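You operate a simulated robot arm through the tools that you are given. There is no shell and no other tool. Be economical: measure what you need, move in short steps, check, and stop when the job is done.

You are at the controls of a simulated robot arm. One attempt, no reset.

JOB
Clamp the zone 3 strip in the rub tester and ink its patch.
Fine: load the ink block on the ink pad and put it back after. Set down upright: ink block. A coat counts when it lies all over at full strength: go over it till it gets no stronger.

Only the result counts: the job must be done as asked and must still hold three seconds after the hand-in. Knocking over, shifting, dropping, spilling or breaking anything else fails it.

ROBOT AND FRAMES
A 7-joint arm with a two-finger parallel gripper, fixed in place. Base frame: the origin is at the foot of the arm, x ahead of it, y to its left, z up. Lengths are in mm, angles in degrees, forces in N, time in s.
With the tool pointing down near the work surface it reaches from about 300 to 700 mm from the base axis. Its first joint turns from -66.0 to 66.0 degrees. Payload 1.57 kg.
The tool frame sits at the grasp point between the pads (the TCP): z along the fingers, y along the line on which they close. The tips reach 30 mm beyond it. Largest opening 110 mm; finger width 24, thickness 12; the body of the gripper, 48 by 112 mm, starts 78 mm behind the TCP.
Orientation is that of the tool frame in the base frame, as [roll, pitch, yaw] about the fixed x, y, z axes, in that order (R = Rz(yaw) Ry(pitch) Rx(roll)). With the fingers straight down and closing along the base's y, the tool's x points along the base's -x, its y along +y and its z along -z.

CONTROLS
- The arm moves only by the tool servo_tool. Its argument "commands" is a list of rows, each a list of 3 entries, a list of its own where there are three numbers: the turn, a rotation vector about the tool's x, y, z in degrees, then the shift along the tool's x, y, z in mm, then the opening in per cent of the stroke, from 0 (shut) to 100 (fully open). In form: [[[ax, ay, az], [x, y, z], hand], ...]. A call has 1 to 20 rows; each row is the pose to reach, as a shift and turn from the pose commanded when the call began, along the tool's axes at that moment. A row lasts 0.2 s, in which the tool goes at most 50 mm and 8.6 degrees; a call with a longer step from one row to the next is refused whole, and so is a gripper value outside its range. A pose out of reach is approached as far as the arm can. The call stops where the force on the tool passes 90 N (or 10 N more than at its start, if that is more) or the arm is blocked; 0.2 s more then pass. The fingers move at their own pace (about 108 mm/s each) and stop on an object; they squeeze with about 43 N. The grip force told is the motor's: it shows also when the fingers shut on nothing. Time passes only in rows, and 0.2 s behind the last, so rows that repeat a pose let the fingers close. The reply holds the time, the measured pose of the TCP, the force on the tool along the base axes, the opening and the grip force, in the units named above and with some noise, with the torque about the TCP (base axes, N m) and any sound that the robot's microphone picked up.
- Cameras (640 x 400 px; columns grow to the right, rows downward): "scene" is fixed at [151.6, -384.6, 1397.7]; the picture's right is [0.86, -0.51, 0.00], its down [-0.32, -0.54, -0.78] and it looks along [0.39, 0.67, -0.63] (base axes); focal length 219 px, centre (320, 200). "wrist" rides on the gripper at [70, 16, -141] in the tool frame; the picture's right is [-0.23, 0.97, 0.00], its down [-0.86, -0.20, -0.48] and it looks along [-0.47, -0.11, 0.88] (tool axes); focal length 222 px, centre (320, 200). There is no depth. A picture from a camera that has moved, and an enlarged one, comes with that camera's place and axes in the base frame and with its lens.
- snapshot(camera): a new picture of that camera. No time passes.
- inspect(camera, box): a new picture of the part [left, top, right, bottom] of that camera's present view, enlarged. No time passes.
- hand_in(): hands the job in; it is judged then, once.

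Work in short steps. Places have to be worked out from the pictures, the camera data and where the tool is seen: move nearer, look again, correct. Check each grasp and each placing, and mend what went wrong. You have 120 turns and 64 pictures in all, those below and enlarged ones among them. Open the gripper and draw the arm clear of the work before you hand the job in, unless the task says otherwise; then end with one line.

The tools are called as a command line: name --argument value ..., lists and objects as JSON in quotes. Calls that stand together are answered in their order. servo_tool: Moves the arm, as the interface text tells. Its arguments: {"type":"object","properties":{"commands":{"type":"array","items":{"type":"array"}}},"required":["commands"]} The other tools are called the same way: snapshot (camera) takes a picture; inspect (camera, box) takes an enlarged picture of a part of a camera's view; hand_in () hands the job in.

At the start:

```text
time: 0.0
tcp_pos: [275.7, 181.4, 1171.7]
tool_rot: [180.0, -0.1, -179.9]
ft_force: [0.9, 0.2, -0.1]
torque: [-0.02, -0.02, 0.03]
opening: 109.8
grasp_force: 0.1
```

scene: 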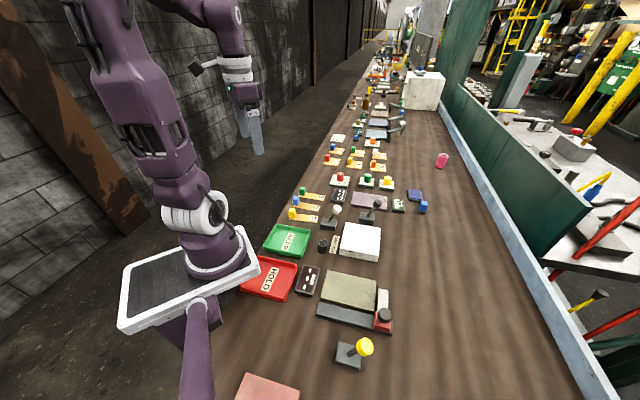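
wrist: 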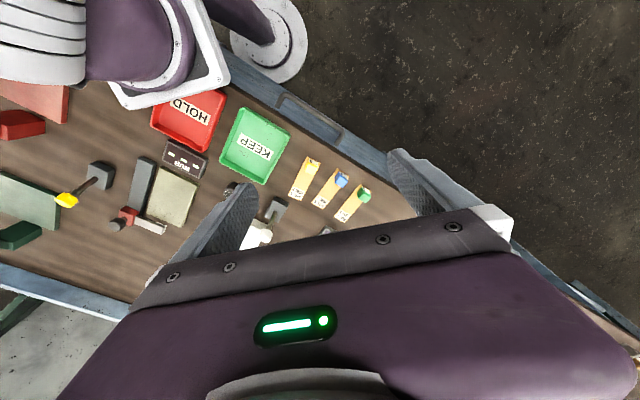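

The scene shows a bench with trays, strips, and a clamp-like device. I enlarge the relevant parts first.

inspect --camera "scene" --box '[220, 210, 420, 335]'

inspect --camera "scene" --box '[280, 120, 440, 220]'

inspect --camera "scene" --box '[220, 300, 380, 400]'

```text
3.20 times, centred on (320, 272) of scene
camera zoom: at [151.6, -384.6, 1397.7], right [0.86, -0.51, 0.0], down [-0.32, -0.54, -0.78], along [0.39, 0.67, -0.63], focal length 702 px, centre (320, -32)
```

zoom: 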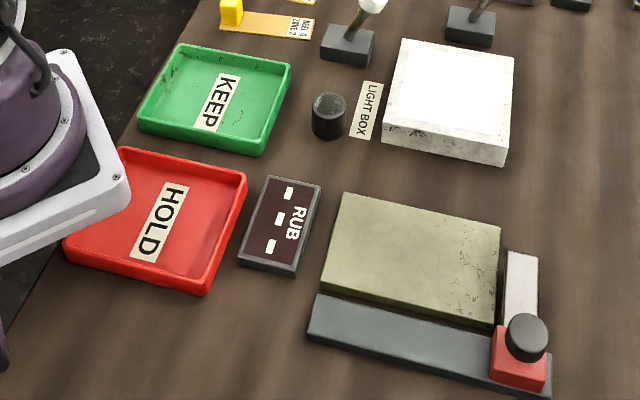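

```text
4.00 times, centred on (360, 170) of scene
camera zoom: at [151.6, -384.6, 1397.7], right [0.86, -0.51, 0.0], down [-0.32, -0.54, -0.78], along [0.39, 0.67, -0.63], focal length 877 px, centre (160, 320)
```

zoom: 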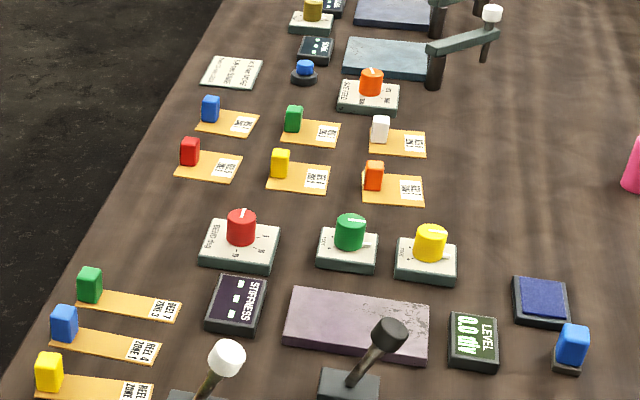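

```text
4.00 times, centred on (300, 350) of scene
camera zoom: at [151.6, -384.6, 1397.7], right [0.86, -0.51, 0.0], down [-0.32, -0.54, -0.78], along [0.39, 0.67, -0.63], focal length 877 px, centre (400, -400)
```

zoom: 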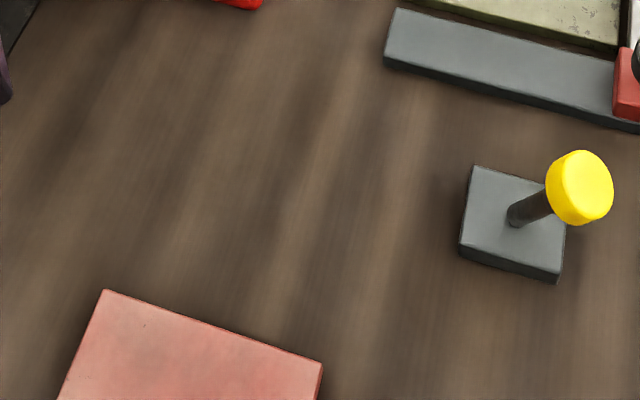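

Strips with coloured knobs lie near (470, 215), the rub tester near (360, -220), and the ink pad and blue block far out near (780, -30). I bring the arm forward to look with the wrist camera.

servo_tool --commands '[[[0, 0, 0], [-40, -10, 10], 100], [[0, 0, 0], [-80, -20, 20], 100], [[0, 0, 0], [-120, -30, 30], 100], [[0, 0, 0], [-160, -50, 40], 100]]'

snapshot --camera "wrist"

```text
time: 1.0
tcp_pos: [438.0, 132.3, 1133.5]
tool_rot: [179.9, 0.0, 180.0]
ft_force: [0.5, -0.6, -0.1]
torque: [0.01, 0.06, -0.03]
opening: 110.0
grasp_force: 0.0
```

```text
58 pictures are left
camera wrist: at [367.9, 149.0, 1274.1], right [0.23, 0.97, 0.0], down [0.86, -0.2, 0.48], along [0.47, -0.11, -0.88], focal length 222 px, centre (320, 200)
```

wrist: 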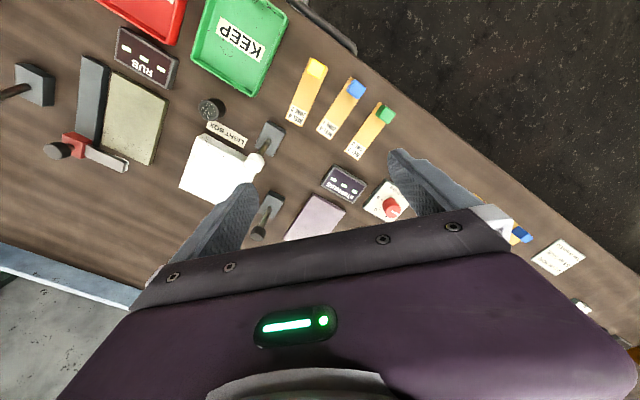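

inspect --camera "wrist" --box '[270, 40, 430, 140]'

inspect --camera "wrist" --box '[0, 0, 288, 200]'

```text
4.00 times, centred on (350, 90) of wrist
camera zoom: at [367.9, 149.0, 1274.1], right [0.23, 0.97, 0.0], down [0.86, -0.2, 0.48], along [0.47, -0.11, -0.88], focal length 888 px, centre (200, 640)
```

zoom: 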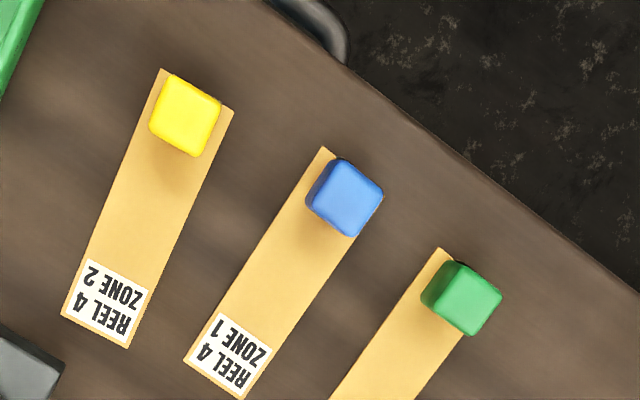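

```text
2.00 times, centred on (144, 100) of wrist
camera zoom: at [367.9, 149.0, 1274.1], right [0.23, 0.97, 0.0], down [0.86, -0.2, 0.48], along [0.47, -0.11, -0.88], focal length 444 px, centre (672, 400)
```

zoom: 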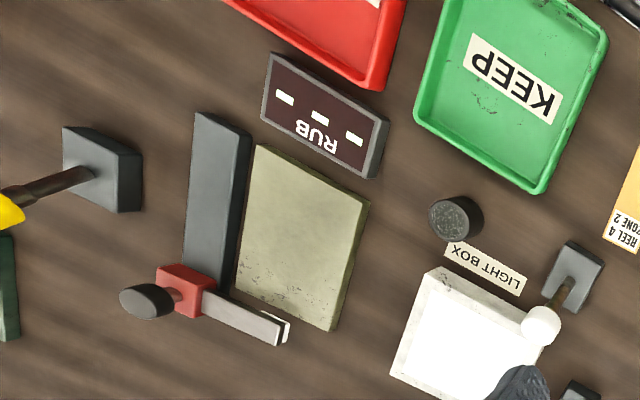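

The green-knobbed strip is likely REEL 4 ZONE 3. I check its label, the farther strips' labels, and the rub tester at higher zoom.

inspect --camera "wrist" --box '[320, 90, 416, 150]'

inspect --camera "scene" --box '[320, 140, 400, 190]'

inspect --camera "scene" --box '[300, 265, 412, 335]'

inspect --camera "scene" --box '[370, 175, 450, 225]'

```text
6.67 times, centred on (368, 120) of wrist
camera zoom: at [367.9, 149.0, 1274.1], right [0.23, 0.97, 0.0], down [0.86, -0.2, 0.48], along [0.47, -0.11, -0.88], focal length 1481 px, centre (0, 733)
```

zoom: 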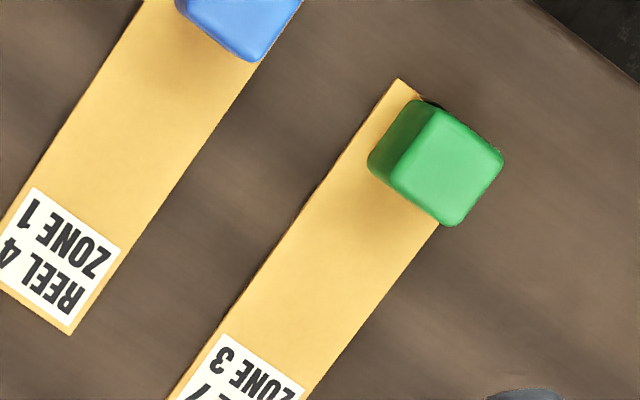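

```text
8.00 times, centred on (360, 165) of scene
camera zoom: at [151.6, -384.6, 1397.6], right [0.86, -0.51, 0.0], down [-0.32, -0.54, -0.78], along [0.39, 0.67, -0.63], focal length 1754 px, centre (0, 480)
```

zoom: 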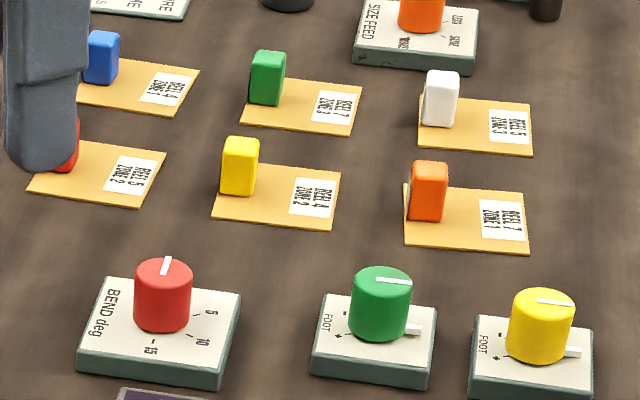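

```text
5.71 times, centred on (356, 300) of scene
camera zoom: at [151.6, -384.6, 1397.6], right [0.86, -0.51, 0.0], down [-0.32, -0.54, -0.78], along [0.39, 0.67, -0.63], focal length 1253 px, centre (114, -371)
```

zoom: 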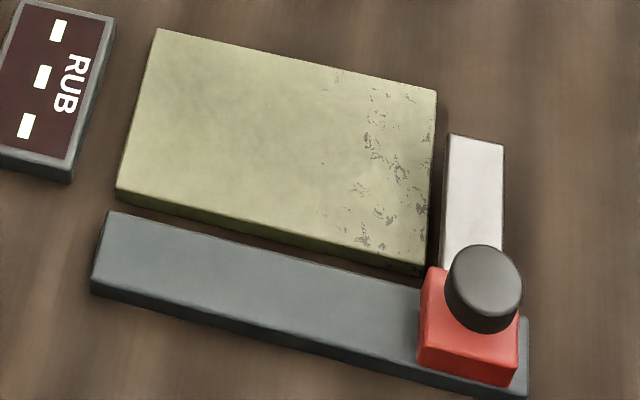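

```text
8.00 times, centred on (410, 200) of scene
camera zoom: at [151.6, -384.6, 1397.6], right [0.86, -0.51, 0.0], down [-0.32, -0.54, -0.78], along [0.39, 0.67, -0.63], focal length 1754 px, centre (-400, 200)
```

zoom: 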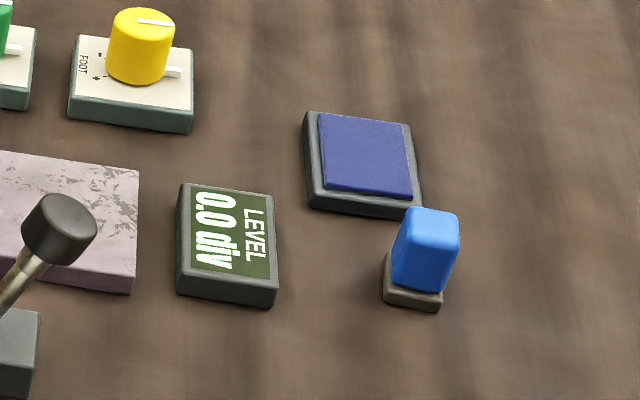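

The near green-knob strip reads "REEL 7 ZONE 3"; the far cards are out of reach and shorter. I go to look at the rub tester up close to see how it clamps.

servo_tool --commands '[[[0, 0, 0], [10, -45, 0], 100], [[0, 0, 0], [20, -90, 0], 100], [[0, 0, 0], [30, -135, 0], 100], [[0, 0, 0], [40, -180, 0], 100], [[0, 0, 0], [60, -225, 0], 100], [[0, 0, 0], [80, -260, 20], 100], [[0, 0, 0], [100, -290, 40], 100]]'

snapshot --camera "wrist"

```text
time: 2.6
tcp_pos: [336.6, -159.3, 1090.4]
tool_rot: [-179.9, 0.0, 179.9]
ft_force: [0.6, 0.5, 0.5]
torque: [-0.02, 0.01, -0.05]
opening: 109.8
grasp_force: 0.1
```

```text
51 pictures are left
camera wrist: at [266.7, -141.4, 1233.1], right [0.23, 0.97, 0.0], down [0.86, -0.2, 0.48], along [0.47, -0.11, -0.88], focal length 222 px, centre (320, 200)
```

wrist: 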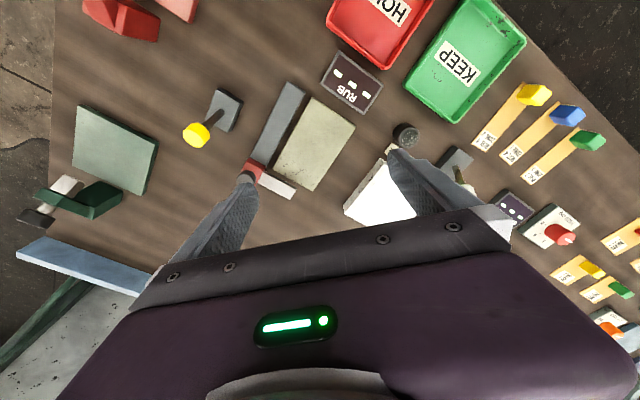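

Another device (green plate, green part) lies left of the yellow lever. I zoom in on both.

inspect --camera "wrist" --box '[10, 60, 234, 200]'

inspect --camera "wrist" --box '[230, 40, 422, 160]'

inspect --camera "wrist" --box '[460, 80, 620, 190]'

```text
2.86 times, centred on (122, 130) of wrist
camera zoom: at [266.7, -141.4, 1233.1], right [0.23, 0.97, 0.0], down [0.86, -0.2, 0.48], along [0.47, -0.11, -0.88], focal length 635 px, centre (886, 400)
```

zoom: 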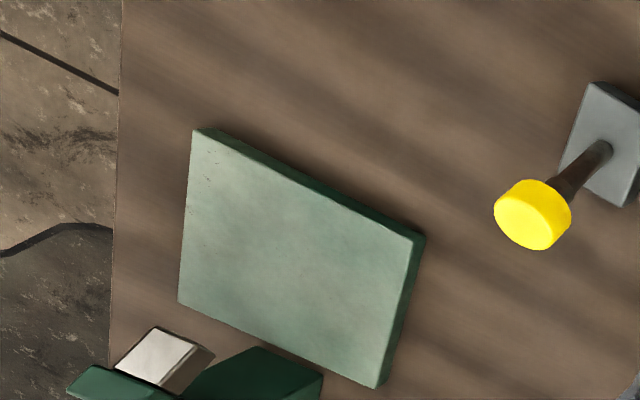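

```text
3.33 times, centred on (326, 100) of wrist
camera zoom: at [266.7, -141.4, 1233.1], right [0.23, 0.97, 0.0], down [0.86, -0.2, 0.48], along [0.47, -0.11, -0.88], focal length 740 px, centre (300, 533)
```

zoom: 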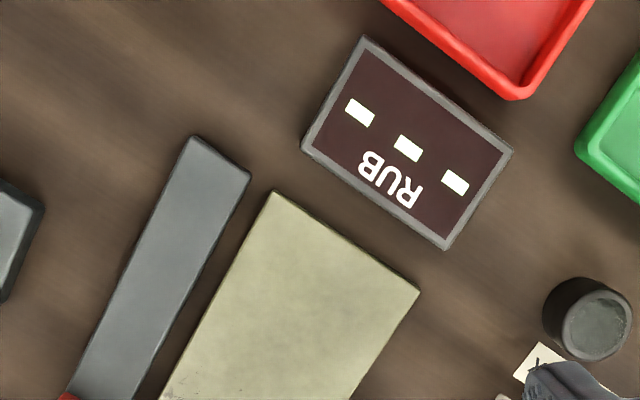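

```text
3.64 times, centred on (540, 135) of wrist
camera zoom: at [266.7, -141.4, 1233.1], right [0.23, 0.97, 0.0], down [0.86, -0.2, 0.48], along [0.47, -0.11, -0.88], focal length 808 px, centre (-480, 436)
```

zoom: 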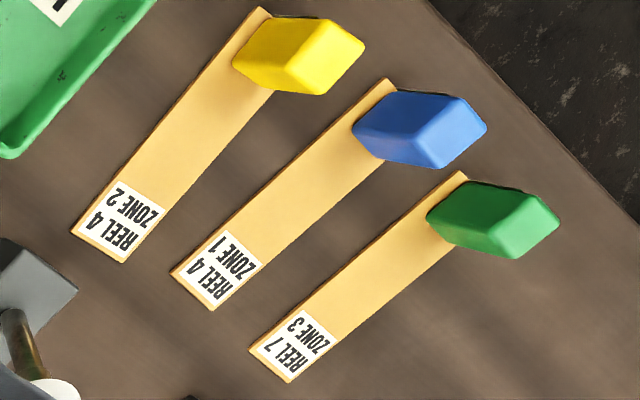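

The RUB display is blank (dashes). I look further left at the green device and the yellow lever to decide which lever belongs to which instrument.

servo_tool --commands '[[[0, 0, 0], [10, -45, 0], 100], [[0, 0, 0], [20, -90, 0], 100], [[0, 0, 0], [40, -130, 0], 100], [[0, 0, 0], [60, -170, 0], 100]]'

snapshot --camera "wrist"

```text
time: 3.6
tcp_pos: [275.8, -328.1, 1090.4]
tool_rot: [180.0, 0.0, -180.0]
ft_force: [-0.6, -0.2, 0.7]
torque: [-0.02, 0.0, 0.02]
opening: 110.2
grasp_force: 0.0
```

```text
47 pictures are left
camera wrist: at [205.7, -310.7, 1232.7], right [0.23, 0.97, 0.0], down [0.86, -0.2, 0.48], along [0.47, -0.11, -0.88], focal length 222 px, centre (320, 200)
```

wrist: 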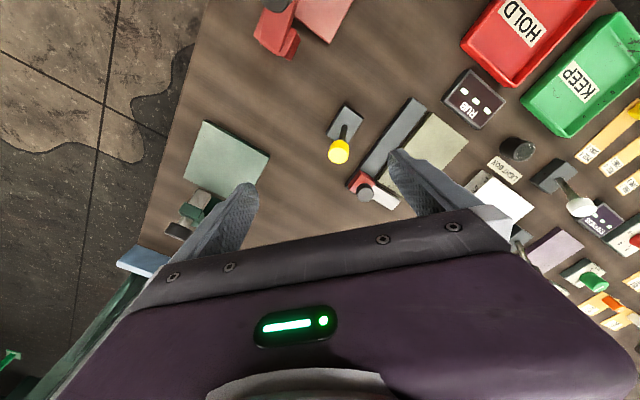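

The yellow lever sits beside the rub tester, red and green devices are separate. I go lower over the rub tester for a close look.

servo_tool --commands '[[[0, 0, 0], [-5, 40, 15], 100], [[0, 0, 0], [-10, 80, 30], 100], [[0, 0, 0], [-15, 120, 50], 100], [[0, 0, 0], [-20, 160, 80], 100], [[0, 0, 0], [-20, 160, 100], 100]]'

snapshot --camera "wrist"

```text
refused: row 4 steps farther than a row can; nothing moved
```

```text
46 pictures are left
camera wrist: at [205.7, -310.7, 1232.7], right [0.23, 0.97, 0.0], down [0.86, -0.2, 0.48], along [0.47, -0.11, -0.88], focal length 222 px, centre (320, 200)
```

wrist: 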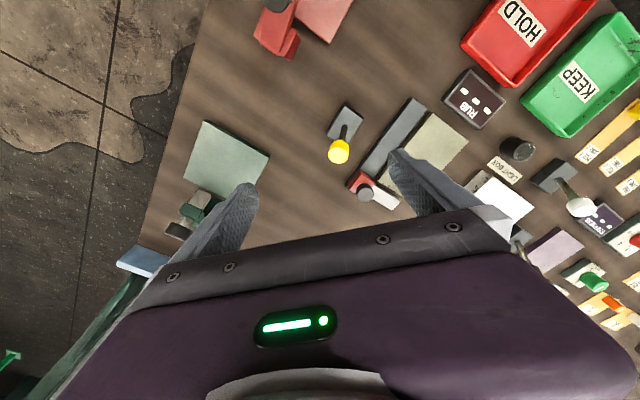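

The call was refused for a step over 50 mm; I repeat with smaller steps.

servo_tool --commands '[[[0, 0, 0], [-5, 35, 15], 100], [[0, 0, 0], [-10, 70, 30], 100], [[0, 0, 0], [-15, 105, 50], 100], [[0, 0, 0], [-20, 140, 70], 100], [[0, 0, 0], [-20, 160, 100], 100]]'

snapshot --camera "wrist"

```text
time: 4.8
tcp_pos: [294.1, -165.0, 990.8]
tool_rot: [-179.9, -0.1, 179.9]
ft_force: [0.3, -0.3, 0.8]
torque: [0.0, 0.01, -0.01]
opening: 109.9
grasp_force: 0.2
```

```text
45 pictures are left
camera wrist: at [224.0, -148.8, 1132.9], right [0.23, 0.97, 0.0], down [0.86, -0.2, 0.48], along [0.47, -0.11, -0.88], focal length 222 px, centre (320, 200)
```

wrist: 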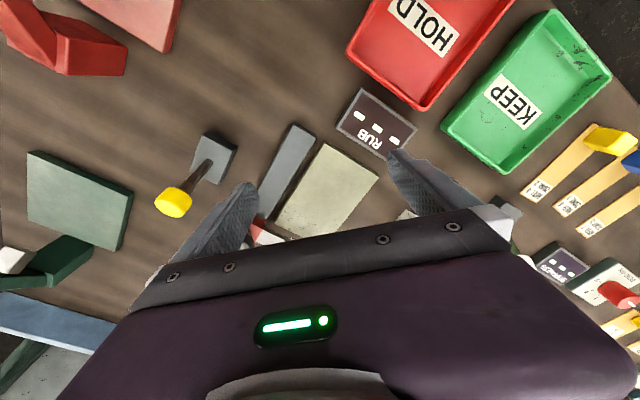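

Bed is about 128×77 mm with its axis along (0.70,-0.71), parallel to the strips; the strip is about 100×25 with its handle near (443, 238). I raise, travel to it and yaw the tool 45° so the fingers close across the strip.

servo_tool --commands '[[[0, 0, 0], [0, 0, -40], 100], [[0, 0, 0], [0, 0, -80], 100], [[0, 0, 7.5], [-15, 45, -80], 100], [[0, 0, 15], [-30, 90, -80], 100], [[0, 0, 22.5], [-45, 135, -80], 100], [[0, 0, 30], [-60, 180, -80], 100], [[0, 0, 37.5], [-75, 225, -80], 100], [[0, 0, 45], [-90, 270, -80], 100], [[0, 0, 45], [-105, 315, -80], 100], [[0, 0, 45], [-125, 355, -80], 100], [[0, 0, 45], [-149, 390, -60], 60], [[0, 0, 45], [-149, 403, -20], 60]]'

snapshot --camera "wrist"

```text
time: 7.4
tcp_pos: [446.7, 235.8, 1011.6]
tool_rot: [-179.9, 0.1, 135.0]
ft_force: [0.2, 0.0, 0.6]
torque: [-0.01, 0.02, -0.04]
opening: 65.8
grasp_force: 0.0
```

```text
44 pictures are left
camera wrist: at [408.7, 297.5, 1153.8], right [0.85, 0.53, 0.0], down [0.46, -0.75, 0.48], along [0.25, -0.41, -0.88], focal length 222 px, centre (320, 200)
```

wrist: 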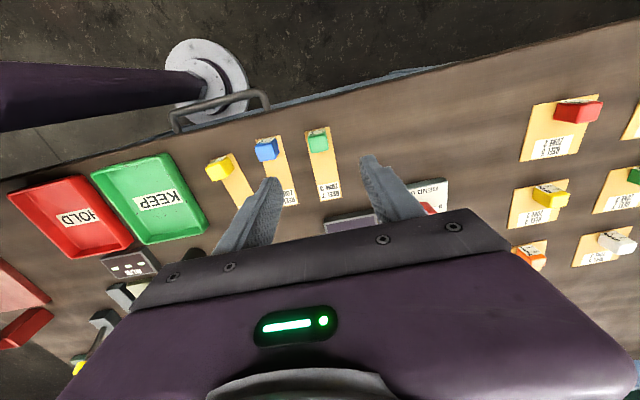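

inspect --camera "wrist" --box '[272, 115, 384, 205]'

```text
4.44 times, centred on (328, 160) of wrist
camera zoom: at [408.7, 297.5, 1153.8], right [0.85, 0.53, 0.0], down [0.46, -0.75, 0.48], along [0.25, -0.41, -0.88], focal length 987 px, centre (284, 378)
```

zoom: 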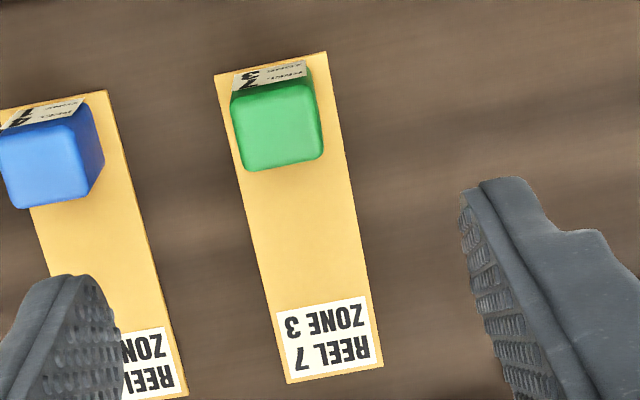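

The strip is about 100×32 at −46.5°, with its ~20 mm handle block centred near (442, 239.5), top z≈893. I align over it and descend partway to check.

servo_tool --commands '[[[0, 0, 1.5], [6, -1, 30], 40], [[0, 0, 1.5], [6, -1, 60], 40], [[0, 0, 1.5], [6, -1, 60], 40]]'

snapshot --camera "wrist"

```text
time: 8.2
tcp_pos: [440.5, 238.5, 951.0]
tool_rot: [180.0, 0.0, 133.6]
ft_force: [0.1, 0.2, -0.2]
torque: [0.03, -0.01, 0.0]
opening: 44.0
grasp_force: 0.1
```

```text
42 pictures are left
camera wrist: at [404.4, 300.7, 1093.8], right [0.86, 0.51, 0.0], down [0.44, -0.76, 0.48], along [0.24, -0.41, -0.88], focal length 222 px, centre (320, 200)
```

wrist: 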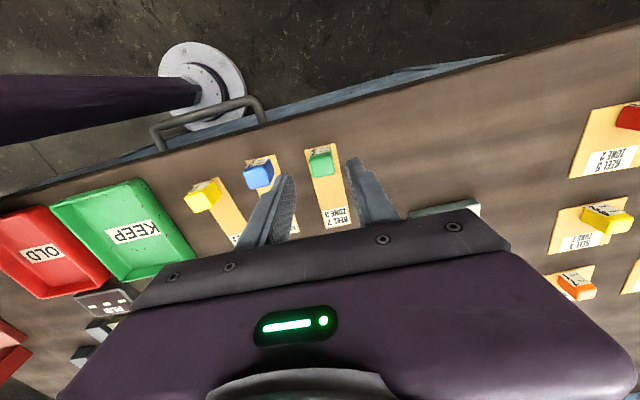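

Handle is centred between the fingers. I descend to z≈906 and close.

servo_tool --commands '[[[0, 0, 0], [0, 0, 25], 40], [[0, 0, 0], [0, 0, 44], 40], [[0, 0, 0], [0, 0, 44], 40], [[0, 0, 0], [0, 0, 44], 0], [[0, 0, 0], [0, 0, 44], 0], [[0, 0, 0], [0, 0, 44], 0]]'

inspect --camera "wrist" --box '[240, 120, 400, 220]'

```text
time: 9.6
tcp_pos: [440.7, 237.4, 908.1]
tool_rot: [-179.9, 0.0, 133.6]
ft_force: [0.6, 0.1, 0.6]
torque: [0.01, -0.01, 0.03]
opening: 20.8
grasp_force: 34.9
```

```text
4.00 times, centred on (320, 170) of wrist
camera zoom: at [403.9, 300.5, 1050.0], right [0.86, 0.51, 0.0], down [0.44, -0.76, 0.48], along [0.24, -0.41, -0.88], focal length 888 px, centre (320, 320)
```

zoom: 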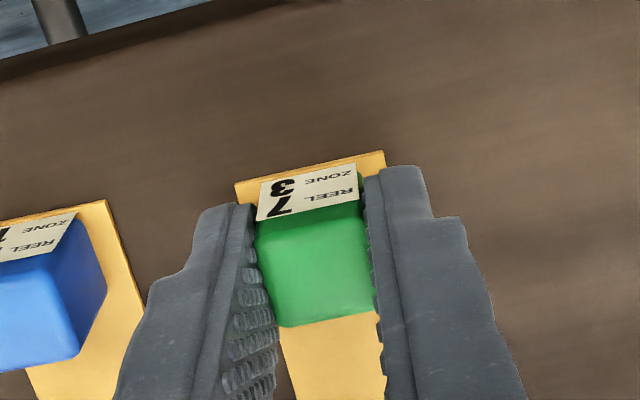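

The handle is held (20.8 mm). I lift it and carry it to above the bed, hovering to check alignment.

servo_tool --commands '[[[0, 0, 0], [0, 0, -35], 0], [[0, 0, 0], [0, 0, -70], 0], [[0, 0, 0], [0, 0, -105], 0], [[0, 0, 0], [-22, -39, -105], 0], [[0, 0, 0], [-44, -77, -105], 0], [[0, 0, 0], [-67, -116, -105], 0], [[0, 0, 0], [-90, -155, -105], 0], [[0, 0, 0], [-112, -194, -105], 0], [[0, 0, 0], [-135, -233, -105], 0], [[0, 0, 0], [-157, -272, -105], 0], [[0, 0, 0], [-180, -310, -105], 0], [[0, 0, 0], [-202, -349, -105], 0], [[0, 0, 0], [-202, -349, -80], 0]]'

snapshot --camera "wrist"

inspect --camera "scene" --box '[280, 240, 440, 340]'

```text
time: 12.4
tcp_pos: [325.5, -147.2, 986.4]
tool_rot: [-180.0, -0.1, 133.5]
ft_force: [0.5, -0.2, 0.0]
torque: [0.01, 0.05, -0.03]
opening: 0.0
grasp_force: 21.5
```

```text
40 pictures are left
camera wrist: at [289.0, -84.9, 1129.1], right [0.86, 0.51, 0.0], down [0.44, -0.76, 0.48], along [0.24, -0.41, -0.88], focal length 222 px, centre (320, 200)
```

wrist: 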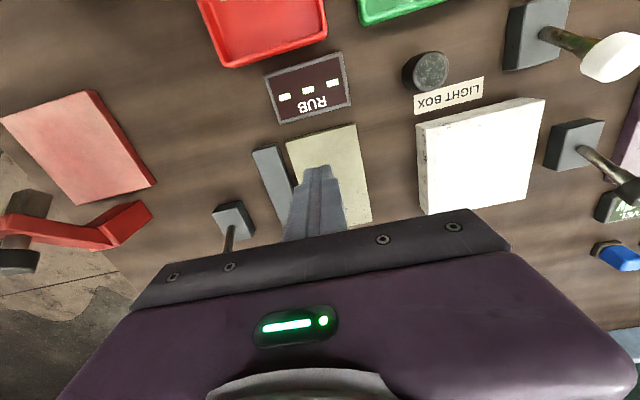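

```text
4.00 times, centred on (360, 290) of scene
camera zoom: at [151.6, -384.6, 1397.7], right [0.86, -0.51, 0.0], down [-0.32, -0.54, -0.78], along [0.39, 0.67, -0.63], focal length 877 px, centre (160, -160)
```

zoom: 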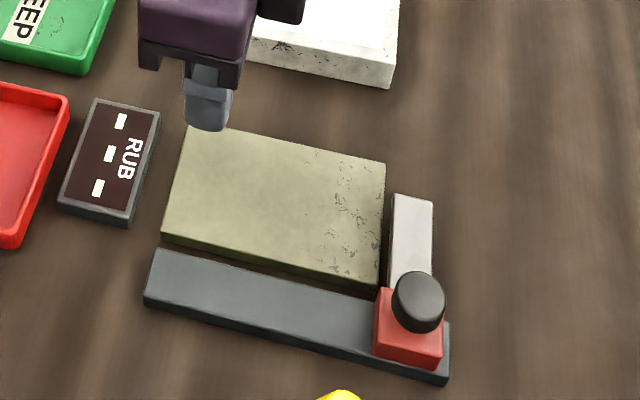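

The grip slipped (opening 0). I look where the strip lies.

inspect --camera "scene" --box '[270, 160, 430, 260]'

```text
4.00 times, centred on (350, 210) of scene
camera zoom: at [151.6, -384.6, 1397.7], right [0.86, -0.51, 0.0], down [-0.32, -0.54, -0.78], along [0.39, 0.67, -0.63], focal length 877 px, centre (200, 160)
```

zoom: 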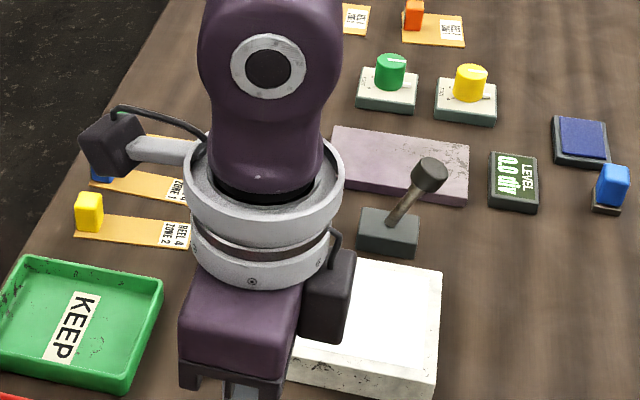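

The arm hides the place. I go back over the strip area, open, to look.

servo_tool --commands '[[[0, 0, 0], [0, 0, -40], 0], [[0, 0, 0], [20, 36, -60], 0], [[0, 0, 0], [42, 72, -60], 40], [[0, 0, 0], [64, 110, -60], 40], [[0, 0, 0], [86, 148, -60], 40], [[0, 0, 0], [108, 186, -60], 40], [[0, 0, 0], [130, 224, -60], 40], [[0, 0, 0], [152, 260, -60], 40], [[0, 0, 0], [173, 296, -60], 40], [[0, 0, 0], [193, 326, -60], 40]]'

snapshot --camera "wrist"

```text
time: 14.6
tcp_pos: [428.5, 218.4, 1047.4]
tool_rot: [180.0, 0.1, 133.6]
ft_force: [1.0, 0.0, -0.4]
torque: [-0.02, -0.02, -0.01]
opening: 43.9
grasp_force: 0.2
```

```text
37 pictures are left
camera wrist: at [392.7, 281.9, 1189.1], right [0.86, 0.51, 0.0], down [0.44, -0.76, 0.48], along [0.24, -0.41, -0.88], focal length 222 px, centre (320, 200)
```

wrist: 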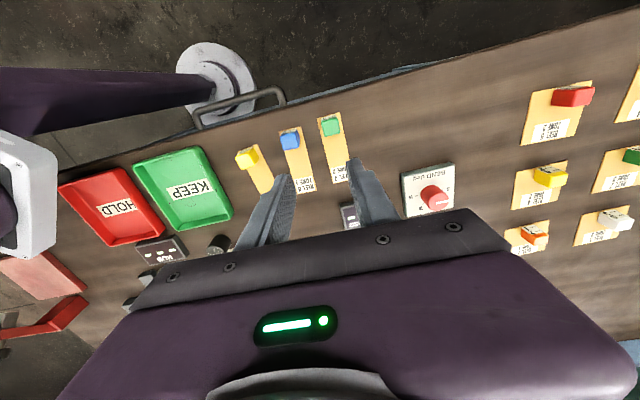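

The strip slipped off right at the lift; it lies about where it was. I zoom to re-measure.

inspect --camera "wrist" --box '[272, 95, 384, 195]'

```text
4.00 times, centred on (328, 145) of wrist
camera zoom: at [392.7, 281.9, 1189.1], right [0.86, 0.51, 0.0], down [0.44, -0.76, 0.48], along [0.24, -0.41, -0.88], focal length 888 px, centre (288, 420)
```

zoom: 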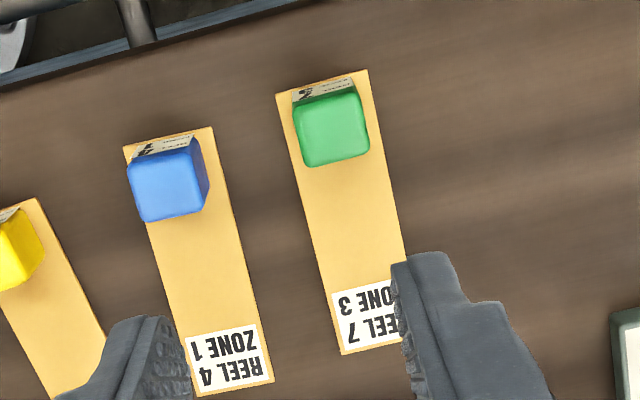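

Handle now near (433, 242). I move over it, descend to 950 and check before regripping deeper.

servo_tool --commands '[[[0, 0, 0], [14, 19, 30], 40], [[0, 0, 0], [14, 19, 65], 40], [[0, 0, 0], [14, 19, 97], 40], [[0, 0, 0], [14, 19, 97], 40]]'

inspect --camera "wrist" --box '[240, 120, 400, 220]'

```text
time: 15.6
tcp_pos: [433.1, 239.4, 950.9]
tool_rot: [-179.9, -0.1, 133.5]
ft_force: [-0.1, -0.4, -0.9]
torque: [0.02, 0.0, -0.01]
opening: 44.2
grasp_force: 0.1
```

```text
4.00 times, centred on (320, 170) of wrist
camera zoom: at [397.2, 302.2, 1092.6], right [0.86, 0.51, 0.0], down [0.44, -0.76, 0.48], along [0.24, -0.41, -0.88], focal length 888 px, centre (320, 320)
```

zoom: 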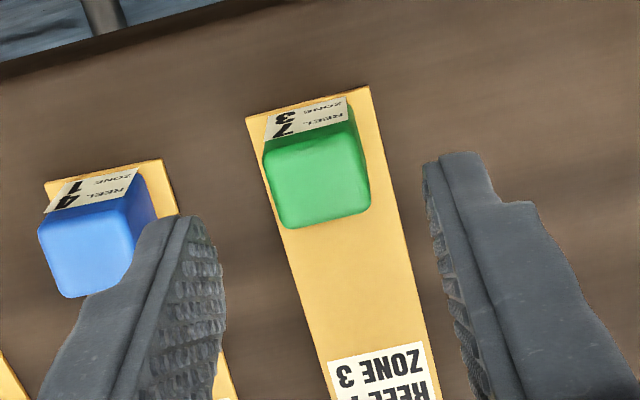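

The tool is centred over the handle. I descend to TCP≈903 (tips just over the strip), close, and lift slowly 20 mm.

servo_tool --commands '[[[0, 0, 0], [0, 0, 25], 40], [[0, 0, 0], [0, 0, 42], 40], [[0, 0, 0], [0, 0, 48], 40], [[0, 0, 0], [0, 0, 48], 0], [[0, 0, 0], [0, 0, 48], 0], [[0, 0, 0], [0, 0, 48], 0], [[0, 0, 0], [0, 0, 46], 0], [[0, 0, 0], [0, 0, 43], 0], [[0, 0, 0], [0, 0, 38], 0], [[0, 0, 0], [0, 0, 33], 0], [[0, 0, 0], [0, 0, 28], 0]]'

inspect --camera "wrist" --box '[240, 120, 400, 220]'

```text
time: 18.0
tcp_pos: [433.5, 240.0, 923.0]
tool_rot: [179.9, 0.0, 133.5]
ft_force: [-0.2, -0.3, -0.9]
torque: [0.02, 0.0, -0.01]
opening: 20.5
grasp_force: 34.2
```

```text
4.00 times, centred on (320, 170) of wrist
camera zoom: at [397.2, 302.2, 1064.6], right [0.86, 0.51, 0.0], down [0.44, -0.76, 0.48], along [0.24, -0.41, -0.88], focal length 888 px, centre (320, 320)
```

zoom: 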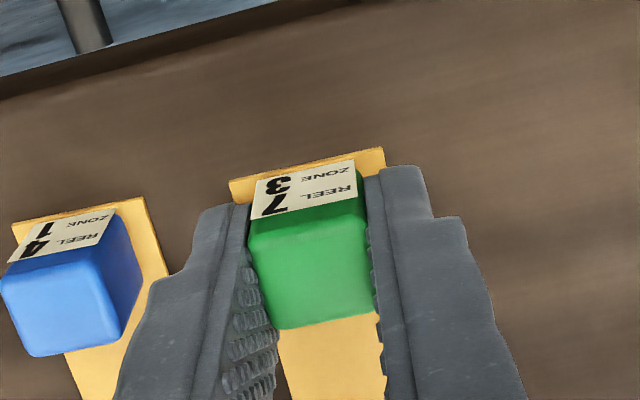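

The strip is lifted. I keep raising gently.

servo_tool --commands '[[[0, 0, 0], [0, 0, -4], 0], [[0, 0, 0], [0, 0, -12], 0], [[0, 0, 0], [0, 0, -22], 0], [[0, 0, 0], [0, 0, -34], 0], [[0, 0, 0], [0, 0, -46], 0], [[0, 0, 0], [0, 0, -58], 0], [[0, 0, 0], [0, 0, -68], 0], [[0, 0, 0], [0, 0, -74], 0], [[0, 0, 0], [0, 0, -76], 0], [[0, 0, 0], [-2, -4, -76], 0], [[0, 0, 0], [-7, -12, -76], 0], [[0, 0, 0], [-14, -24, -76], 0], [[0, 0, 0], [-24, -40, -76], 0], [[0, 0, 0], [-35, -59, -76], 0], [[0, 0, 0], [-47, -79, -76], 0], [[0, 0, 0], [-59, -99, -76], 0], [[0, 0, 0], [-69, -116, -76], 0], [[0, 0, 0], [-75, -126, -76], 0], [[0, 0, 0], [-78, -130, -76], 0]]'

```text
time: 22.0
tcp_pos: [393.0, 93.0, 998.9]
tool_rot: [180.0, -0.1, 133.4]
ft_force: [-0.3, 0.1, -0.3]
torque: [-0.01, -0.01, -0.02]
opening: 20.8
grasp_force: 33.8
```

Still held. I continue to the bed.

servo_tool --commands '[[[0, 0, 0], [-2, -4, 0], 0], [[0, 0, 0], [-7, -12, 0], 0], [[0, 0, 0], [-14, -24, 0], 0], [[0, 0, 0], [-24, -40, 0], 0], [[0, 0, 0], [-35, -59, 0], 0], [[0, 0, 0], [-47, -79, 0], 0], [[0, 0, 0], [-59, -99, 0], 0], [[0, 0, 0], [-71, -119, 0], 0], [[0, 0, 0], [-83, -139, 0], 0], [[0, 0, 0], [-95, -159, 0], 0], [[0, 0, 0], [-106, -178, 0], 0], [[0, 0, 0], [-115, -194, 0], 0], [[0, 0, 0], [-122, -205, 0], 0], [[0, 0, 0], [-126, -212, 0], 0], [[0, 0, 0], [-127, -214, 0], 0], [[0, 0, 0], [-127, -214, 5], 0], [[0, 0, 0], [-127, -214, 15], 0], [[0, 0, 0], [-127, -214, 25], 0], [[0, 0, 0], [-127, -214, 30], 0]]'

snapshot --camera "wrist"

inspect --camera "scene" --box '[280, 240, 440, 340]'

```text
time: 26.0
tcp_pos: [325.7, -146.2, 967.8]
tool_rot: [-179.9, 0.0, 133.6]
ft_force: [0.1, 0.3, 0.8]
torque: [0.01, 0.0, 0.03]
opening: 20.9
grasp_force: 34.1
```

```text
33 pictures are left
camera wrist: at [289.3, -83.0, 1110.4], right [0.86, 0.51, 0.0], down [0.44, -0.76, 0.48], along [0.24, -0.41, -0.88], focal length 222 px, centre (320, 200)
```

wrist: 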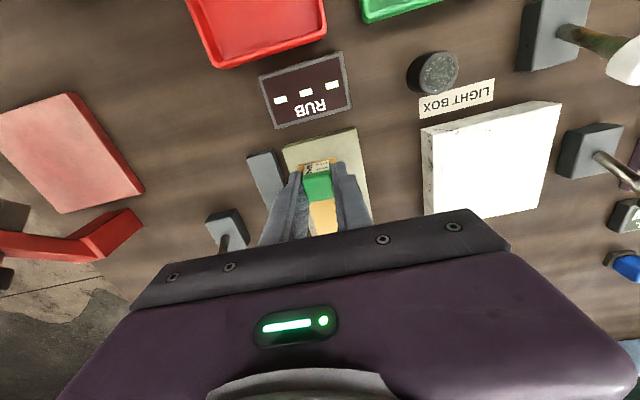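

```text
4.00 times, centred on (360, 290) of scene
camera zoom: at [151.6, -384.6, 1397.7], right [0.86, -0.51, 0.0], down [-0.32, -0.54, -0.78], along [0.39, 0.67, -0.63], focal length 877 px, centre (160, -160)
```

zoom: 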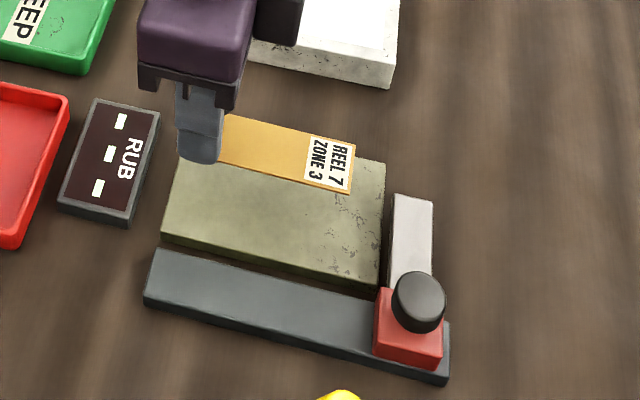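

I rotate 1° to match the bed and shift to centre the strip, then lower to TCP 925.

servo_tool --commands '[[[0, 0, -1], [-4, 1, 10], 0], [[0, 0, -1], [-4, 1, 22], 0], [[0, 0, -1], [-4, 1, 33], 0], [[0, 0, -1], [-4, 1, 41], 0], [[0, 0, -1], [-4, 1, 43], 0]]'

inspect --camera "scene" --box '[300, 260, 412, 330]'

inspect --camera "wrist" --box '[240, 120, 400, 220]'

```text
time: 27.2
tcp_pos: [329.4, -148.3, 924.9]
tool_rot: [180.0, 0.1, 134.5]
ft_force: [-1.0, -0.9, 0.5]
torque: [-0.01, -0.03, -0.01]
opening: 20.6
grasp_force: 34.1
```

```text
5.71 times, centred on (356, 295) of scene
camera zoom: at [151.6, -384.6, 1397.7], right [0.86, -0.51, 0.0], down [-0.32, -0.54, -0.78], along [0.39, 0.67, -0.63], focal length 1253 px, centre (114, -343)
```

zoom: 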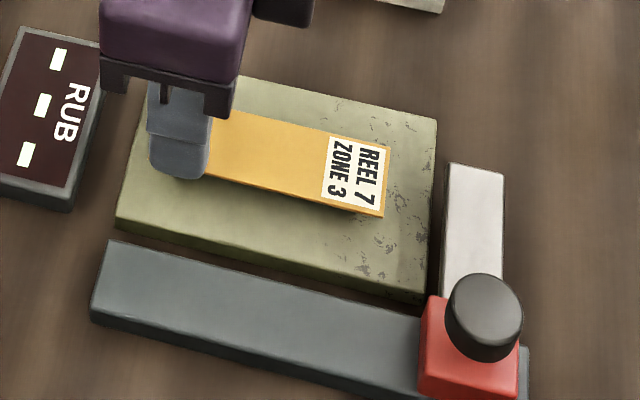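

```text
4.00 times, centred on (320, 170) of wrist
camera zoom: at [291.8, -86.5, 1067.1], right [0.85, 0.52, 0.0], down [0.46, -0.75, 0.48], along [0.25, -0.41, -0.88], focal length 888 px, centre (320, 320)
```

zoom: 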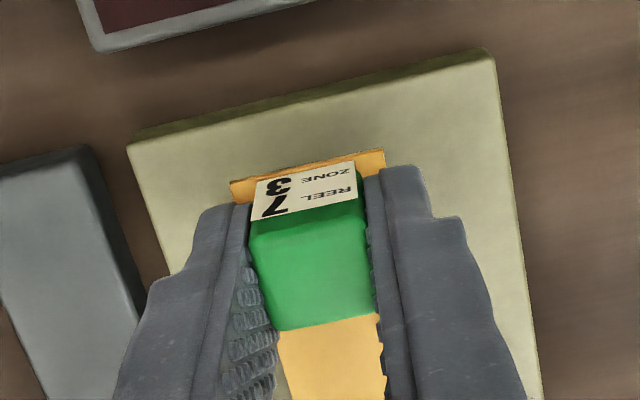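

Nearly centred; the strip should go ~4 mm toward tool +y. I shift and lower 5 mm at small steps.

servo_tool --commands '[[[0, 0, 0], [0, 4, 0], 0], [[0, 0, 0], [0, 4, 2], 0], [[0, 0, 0], [0, 4, 4], 0], [[0, 0, 0], [0, 4, 5], 0]]'

```text
time: 28.2
tcp_pos: [331.5, -145.5, 920.2]
tool_rot: [179.9, 0.0, 134.5]
ft_force: [-0.2, -0.8, -0.7]
torque: [-0.04, 0.01, -0.03]
opening: 20.7
grasp_force: 34.1
```

No contact yet; I go down 2 mm more.

servo_tool --commands '[[[0, 0, 0], [0, 0, 1], 0], [[0, 0, 0], [0, 0, 2], 0]]'

servo_tool --commands '[[[0, 0, 0], [0, 0, 1], 0], [[0, 0, 0], [0, 0, 1.5], 0]]'

```text
time: 28.8
tcp_pos: [332.6, -145.4, 918.9]
tool_rot: [-180.0, 0.0, 134.6]
ft_force: [-0.1, 0.4, 0.5]
torque: [0.01, 0.04, 0.01]
opening: 20.5
grasp_force: 34.3
```

```text
time: 29.4
tcp_pos: [331.7, -145.6, 916.7]
tool_rot: [-179.9, -0.1, 134.5]
ft_force: [-0.7, -0.1, -0.4]
torque: [-0.03, 0.0, -0.04]
opening: 20.6
grasp_force: 33.6
```

Still free; I continue down in small steps.

servo_tool --commands '[[[0, 0, 0], [0, 0, 1], 0], [[0, 0, 0], [0, 0, 2], 0]]'

inspect --camera "scene" --box '[300, 260, 412, 330]'

```text
time: 30.0
tcp_pos: [331.8, -146.1, 915.1]
tool_rot: [180.0, 0.0, 134.6]
ft_force: [-0.8, 0.3, 0.3]
torque: [-0.02, 0.0, 0.02]
opening: 20.9
grasp_force: 33.9
```

```text
5.71 times, centred on (356, 295) of scene
camera zoom: at [151.6, -384.6, 1397.7], right [0.86, -0.51, 0.0], down [-0.32, -0.54, -0.78], along [0.39, 0.67, -0.63], focal length 1253 px, centre (114, -343)
```

zoom: 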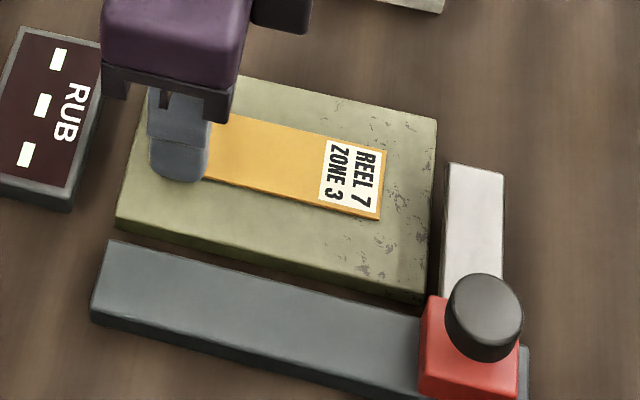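

Very near. I lower another 2 mm, watching the force.

servo_tool --commands '[[[0, 0, 0], [0, 0, 1], 0], [[0, 0, 0], [0, 0, 1.5], 0]]'

servo_tool --commands '[[[0, 0, 0], [0, 0, 1], 0], [[0, 0, 0], [0, 0, 1.5], 0]]'

```text
time: 30.6
tcp_pos: [330.7, -145.3, 912.7]
tool_rot: [180.0, 0.1, 134.5]
ft_force: [-4.0, 2.7, 30.1]
torque: [-0.3, -0.25, -0.03]
opening: 20.8
grasp_force: 34.1
```

```text
time: 31.2
tcp_pos: [331.5, -145.1, 912.7]
tool_rot: [179.9, 0.0, 134.4]
ft_force: [-5.4, 5.8, 71.3]
torque: [0.18, 0.24, -0.04]
opening: 20.9
grasp_force: 34.6
```

Contact on the bed. I relieve the push, open and lift straight up.

servo_tool --commands '[[[0, 0, 0], [0, 0, -2], 0], [[0, 0, 0], [0, 0, -2], 35], [[0, 0, 0], [0, 0, -2], 35], [[0, 0, 0], [0, 0, -15], 35], [[0, 0, 0], [0, 0, -50], 35], [[0, 0, 0], [0, 0, -90], 35]]'

snapshot --camera "wrist"

```text
time: 32.6
tcp_pos: [333.1, -144.0, 1003.3]
tool_rot: [-180.0, 0.0, 134.5]
ft_force: [-0.1, 0.1, 0.0]
torque: [0.01, 0.01, 0.0]
opening: 38.5
grasp_force: 0.1
```

```text
28 pictures are left
camera wrist: at [294.8, -82.5, 1145.1], right [0.85, 0.52, 0.0], down [0.46, -0.75, 0.48], along [0.25, -0.41, -0.88], focal length 222 px, centre (320, 200)
```

wrist: 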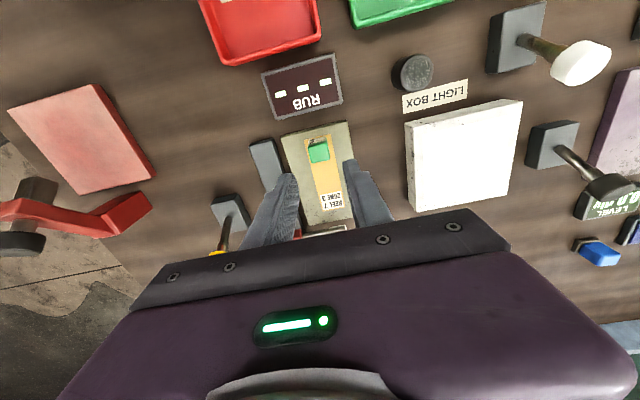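

Strip lies centred on the bed. Next the yellow lever beside the rail, foot ≈(273,-291), cap ≈(294,-309,932) leaning outward; I hover beyond it with closed fingers to measure.

servo_tool --commands '[[[0, 0, 0], [-20, -27, 0], 0], [[0, 0, 0], [-45, -60, 0], 0], [[0, 0, 0], [-70, -94, 0], 0], [[0, 0, 0], [-90, -120, 0], 0], [[0, 0, 0], [-100, -133, 0], 0], [[0, 0, 0], [-100, -133, 0], 0]]'

snapshot --camera "wrist"

```text
time: 34.0
tcp_pos: [307.4, -309.1, 1002.3]
tool_rot: [-179.9, 0.0, 134.5]
ft_force: [0.1, 0.5, -0.3]
torque: [-0.01, -0.02, 0.01]
opening: 0.3
grasp_force: 21.2
```

```text
27 pictures are left
camera wrist: at [269.2, -247.8, 1144.9], right [0.85, 0.52, 0.0], down [0.46, -0.75, 0.48], along [0.25, -0.41, -0.88], focal length 222 px, centre (320, 200)
```

wrist: 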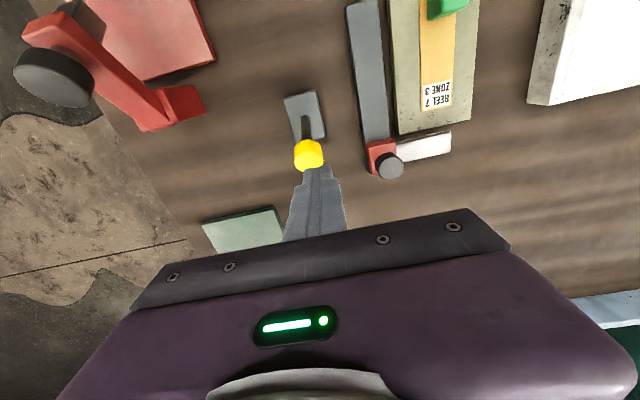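

The cap is confirmed at about (294,-309,932). I go to the outer side of it, drop the closed tips to z≈918, and check.

servo_tool --commands '[[[0, 0, 0], [-24, -9.5, 0], 0], [[0, 0, 0], [-24, -9.5, 25], 0], [[0, 0, 0], [-24, -9.5, 50], 0], [[0, 0, 0], [-24, -9.5, 54], 0]]'

inspect --camera "wrist" --box '[220, 80, 420, 205]'

```text
time: 35.0
tcp_pos: [316.8, -336.2, 949.1]
tool_rot: [180.0, 0.0, 134.5]
ft_force: [0.1, 0.4, 0.2]
torque: [-0.02, -0.02, 0.0]
opening: 0.2
grasp_force: 21.3
```

```text
3.20 times, centred on (320, 142) of wrist
camera zoom: at [279.2, -273.2, 1090.9], right [0.85, 0.52, 0.0], down [0.46, -0.75, 0.48], along [0.25, -0.41, -0.88], focal length 711 px, centre (320, 384)
```

zoom: 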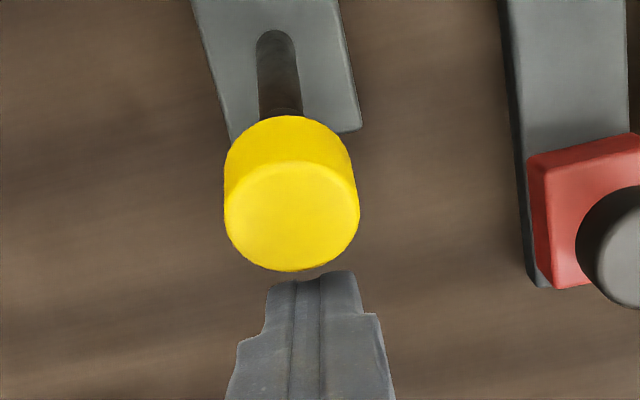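

Aligned slightly right of the cap; I shift −5 mm and push slowly inward.

servo_tool --commands '[[[0, 0, 0], [0, -5, 0], 0], [[0, 0, 0], [6, -5, 0], 0], [[0, 0, 0], [12, -5, 0], 0], [[0, 0, 0], [18, -5, 0], 0], [[0, 0, 0], [24, -5, 0], 0], [[0, 0, 0], [30, -5, 0], 0], [[0, 0, 0], [36, -5, 0], 0], [[0, 0, 0], [42, -5, 0], 0], [[0, 0, 0], [48, -5, 0], 0]]'

inspect --camera "wrist" --box '[220, 80, 420, 205]'

```text
time: 36.5
tcp_pos: [296.3, -321.2, 953.5]
tool_rot: [-179.8, 1.3, 134.7]
ft_force: [4.8, -1.2, 10.3]
torque: [0.18, 0.04, -0.03]
opening: 0.0
grasp_force: 21.8
stopped in row 7: the force on the tool passed its limit (the readings are from after the stop); the commanded pose is now the measured one
```

```text
3.20 times, centred on (320, 142) of wrist
camera zoom: at [256.5, -257.0, 1093.5], right [0.85, 0.52, 0.0], down [0.45, -0.74, 0.5], along [0.26, -0.42, -0.87], focal length 711 px, centre (320, 384)
```

zoom: 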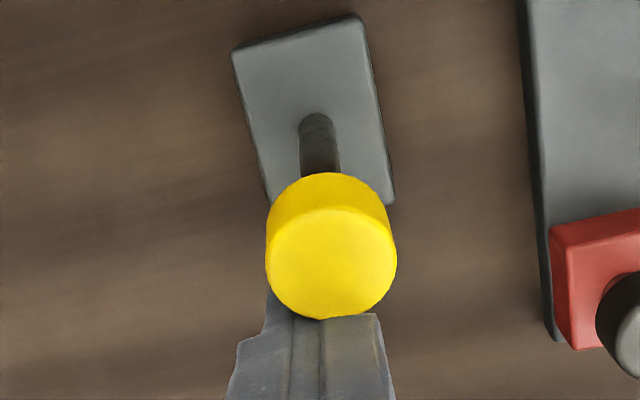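

The force limit tripped, with the tips wedged under the cap. I back off and look at the lever from the scene camera.

servo_tool --commands '[[[0, 0, 0], [-10, 0, 0], 0], [[0, 0, 0], [-25, 0, 0], 0], [[0, 0, 0], [-25, 0, -20], 0]]'

inspect --camera "scene" --box '[270, 270, 430, 370]'

```text
time: 37.3
tcp_pos: [313.1, -338.6, 973.1]
tool_rot: [-179.7, 1.0, 134.6]
ft_force: [0.2, -0.2, 0.0]
torque: [0.02, 0.01, 0.0]
opening: 0.3
grasp_force: 21.2
```

```text
4.00 times, centred on (350, 320) of scene
camera zoom: at [151.6, -384.6, 1397.7], right [0.86, -0.51, 0.0], down [-0.32, -0.54, -0.78], along [0.39, 0.67, -0.63], focal length 877 px, centre (200, -280)
```

zoom: 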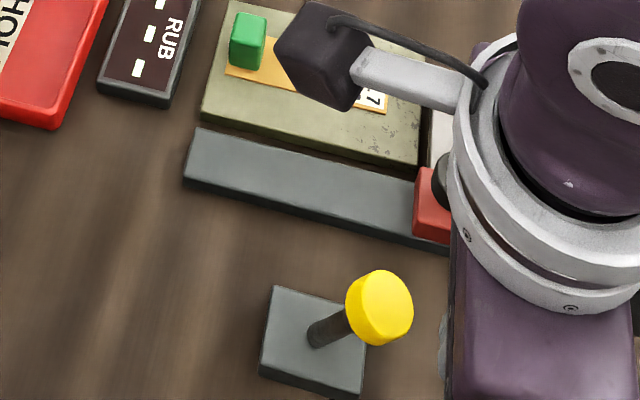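

The lever did not move permanently. I'll grip its knob instead and probe: level the tool, open, go above the knob.

servo_tool --commands '[[[0, 0, 0], [0, 0, -35], 50], [[-0.3, 1, 0], [20, 3, -35], 50], [[-0.3, 1, 0], [36, 6, -35], 50], [[-0.3, 1, 0], [36, 6, -15], 50], [[-0.3, 1, 0], [36, 6, -5], 50]]'

inspect --camera "wrist" --box '[220, 100, 420, 225]'

```text
time: 38.5
tcp_pos: [291.8, -308.1, 976.4]
tool_rot: [179.9, 0.1, 134.5]
ft_force: [-0.1, -0.7, 0.3]
torque: [0.03, 0.02, 0.02]
opening: 54.9
grasp_force: 0.0
```

```text
3.20 times, centred on (320, 162) of wrist
camera zoom: at [253.4, -247.2, 1119.1], right [0.85, 0.52, 0.0], down [0.46, -0.75, 0.48], along [0.25, -0.41, -0.88], focal length 711 px, centre (320, 320)
```

zoom: 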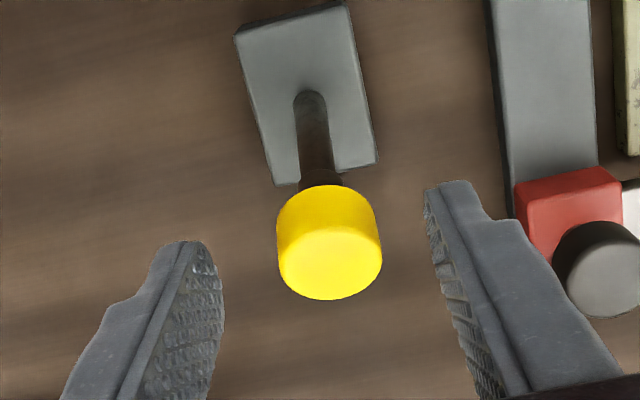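

Centred over the knob. I descend to z≈936 and grip it.

servo_tool --commands '[[[0, 0, 0], [-2, 1, 20], 50], [[0, 0, 0], [-2, 1, 40], 50], [[0, 0, 0], [-2, 1, 40], 50], [[0, 0, 0], [-2, 1, 40], 0], [[0, 0, 0], [-2, 1, 40], 0], [[0, 0, 0], [-2, 1, 40], 0]]'

```text
time: 39.9
tcp_pos: [296.0, -309.4, 936.8]
tool_rot: [179.9, 0.1, 134.7]
ft_force: [6.8, 5.8, -6.6]
torque: [-0.3, -0.03, 0.0]
opening: 25.1
grasp_force: 36.7
```

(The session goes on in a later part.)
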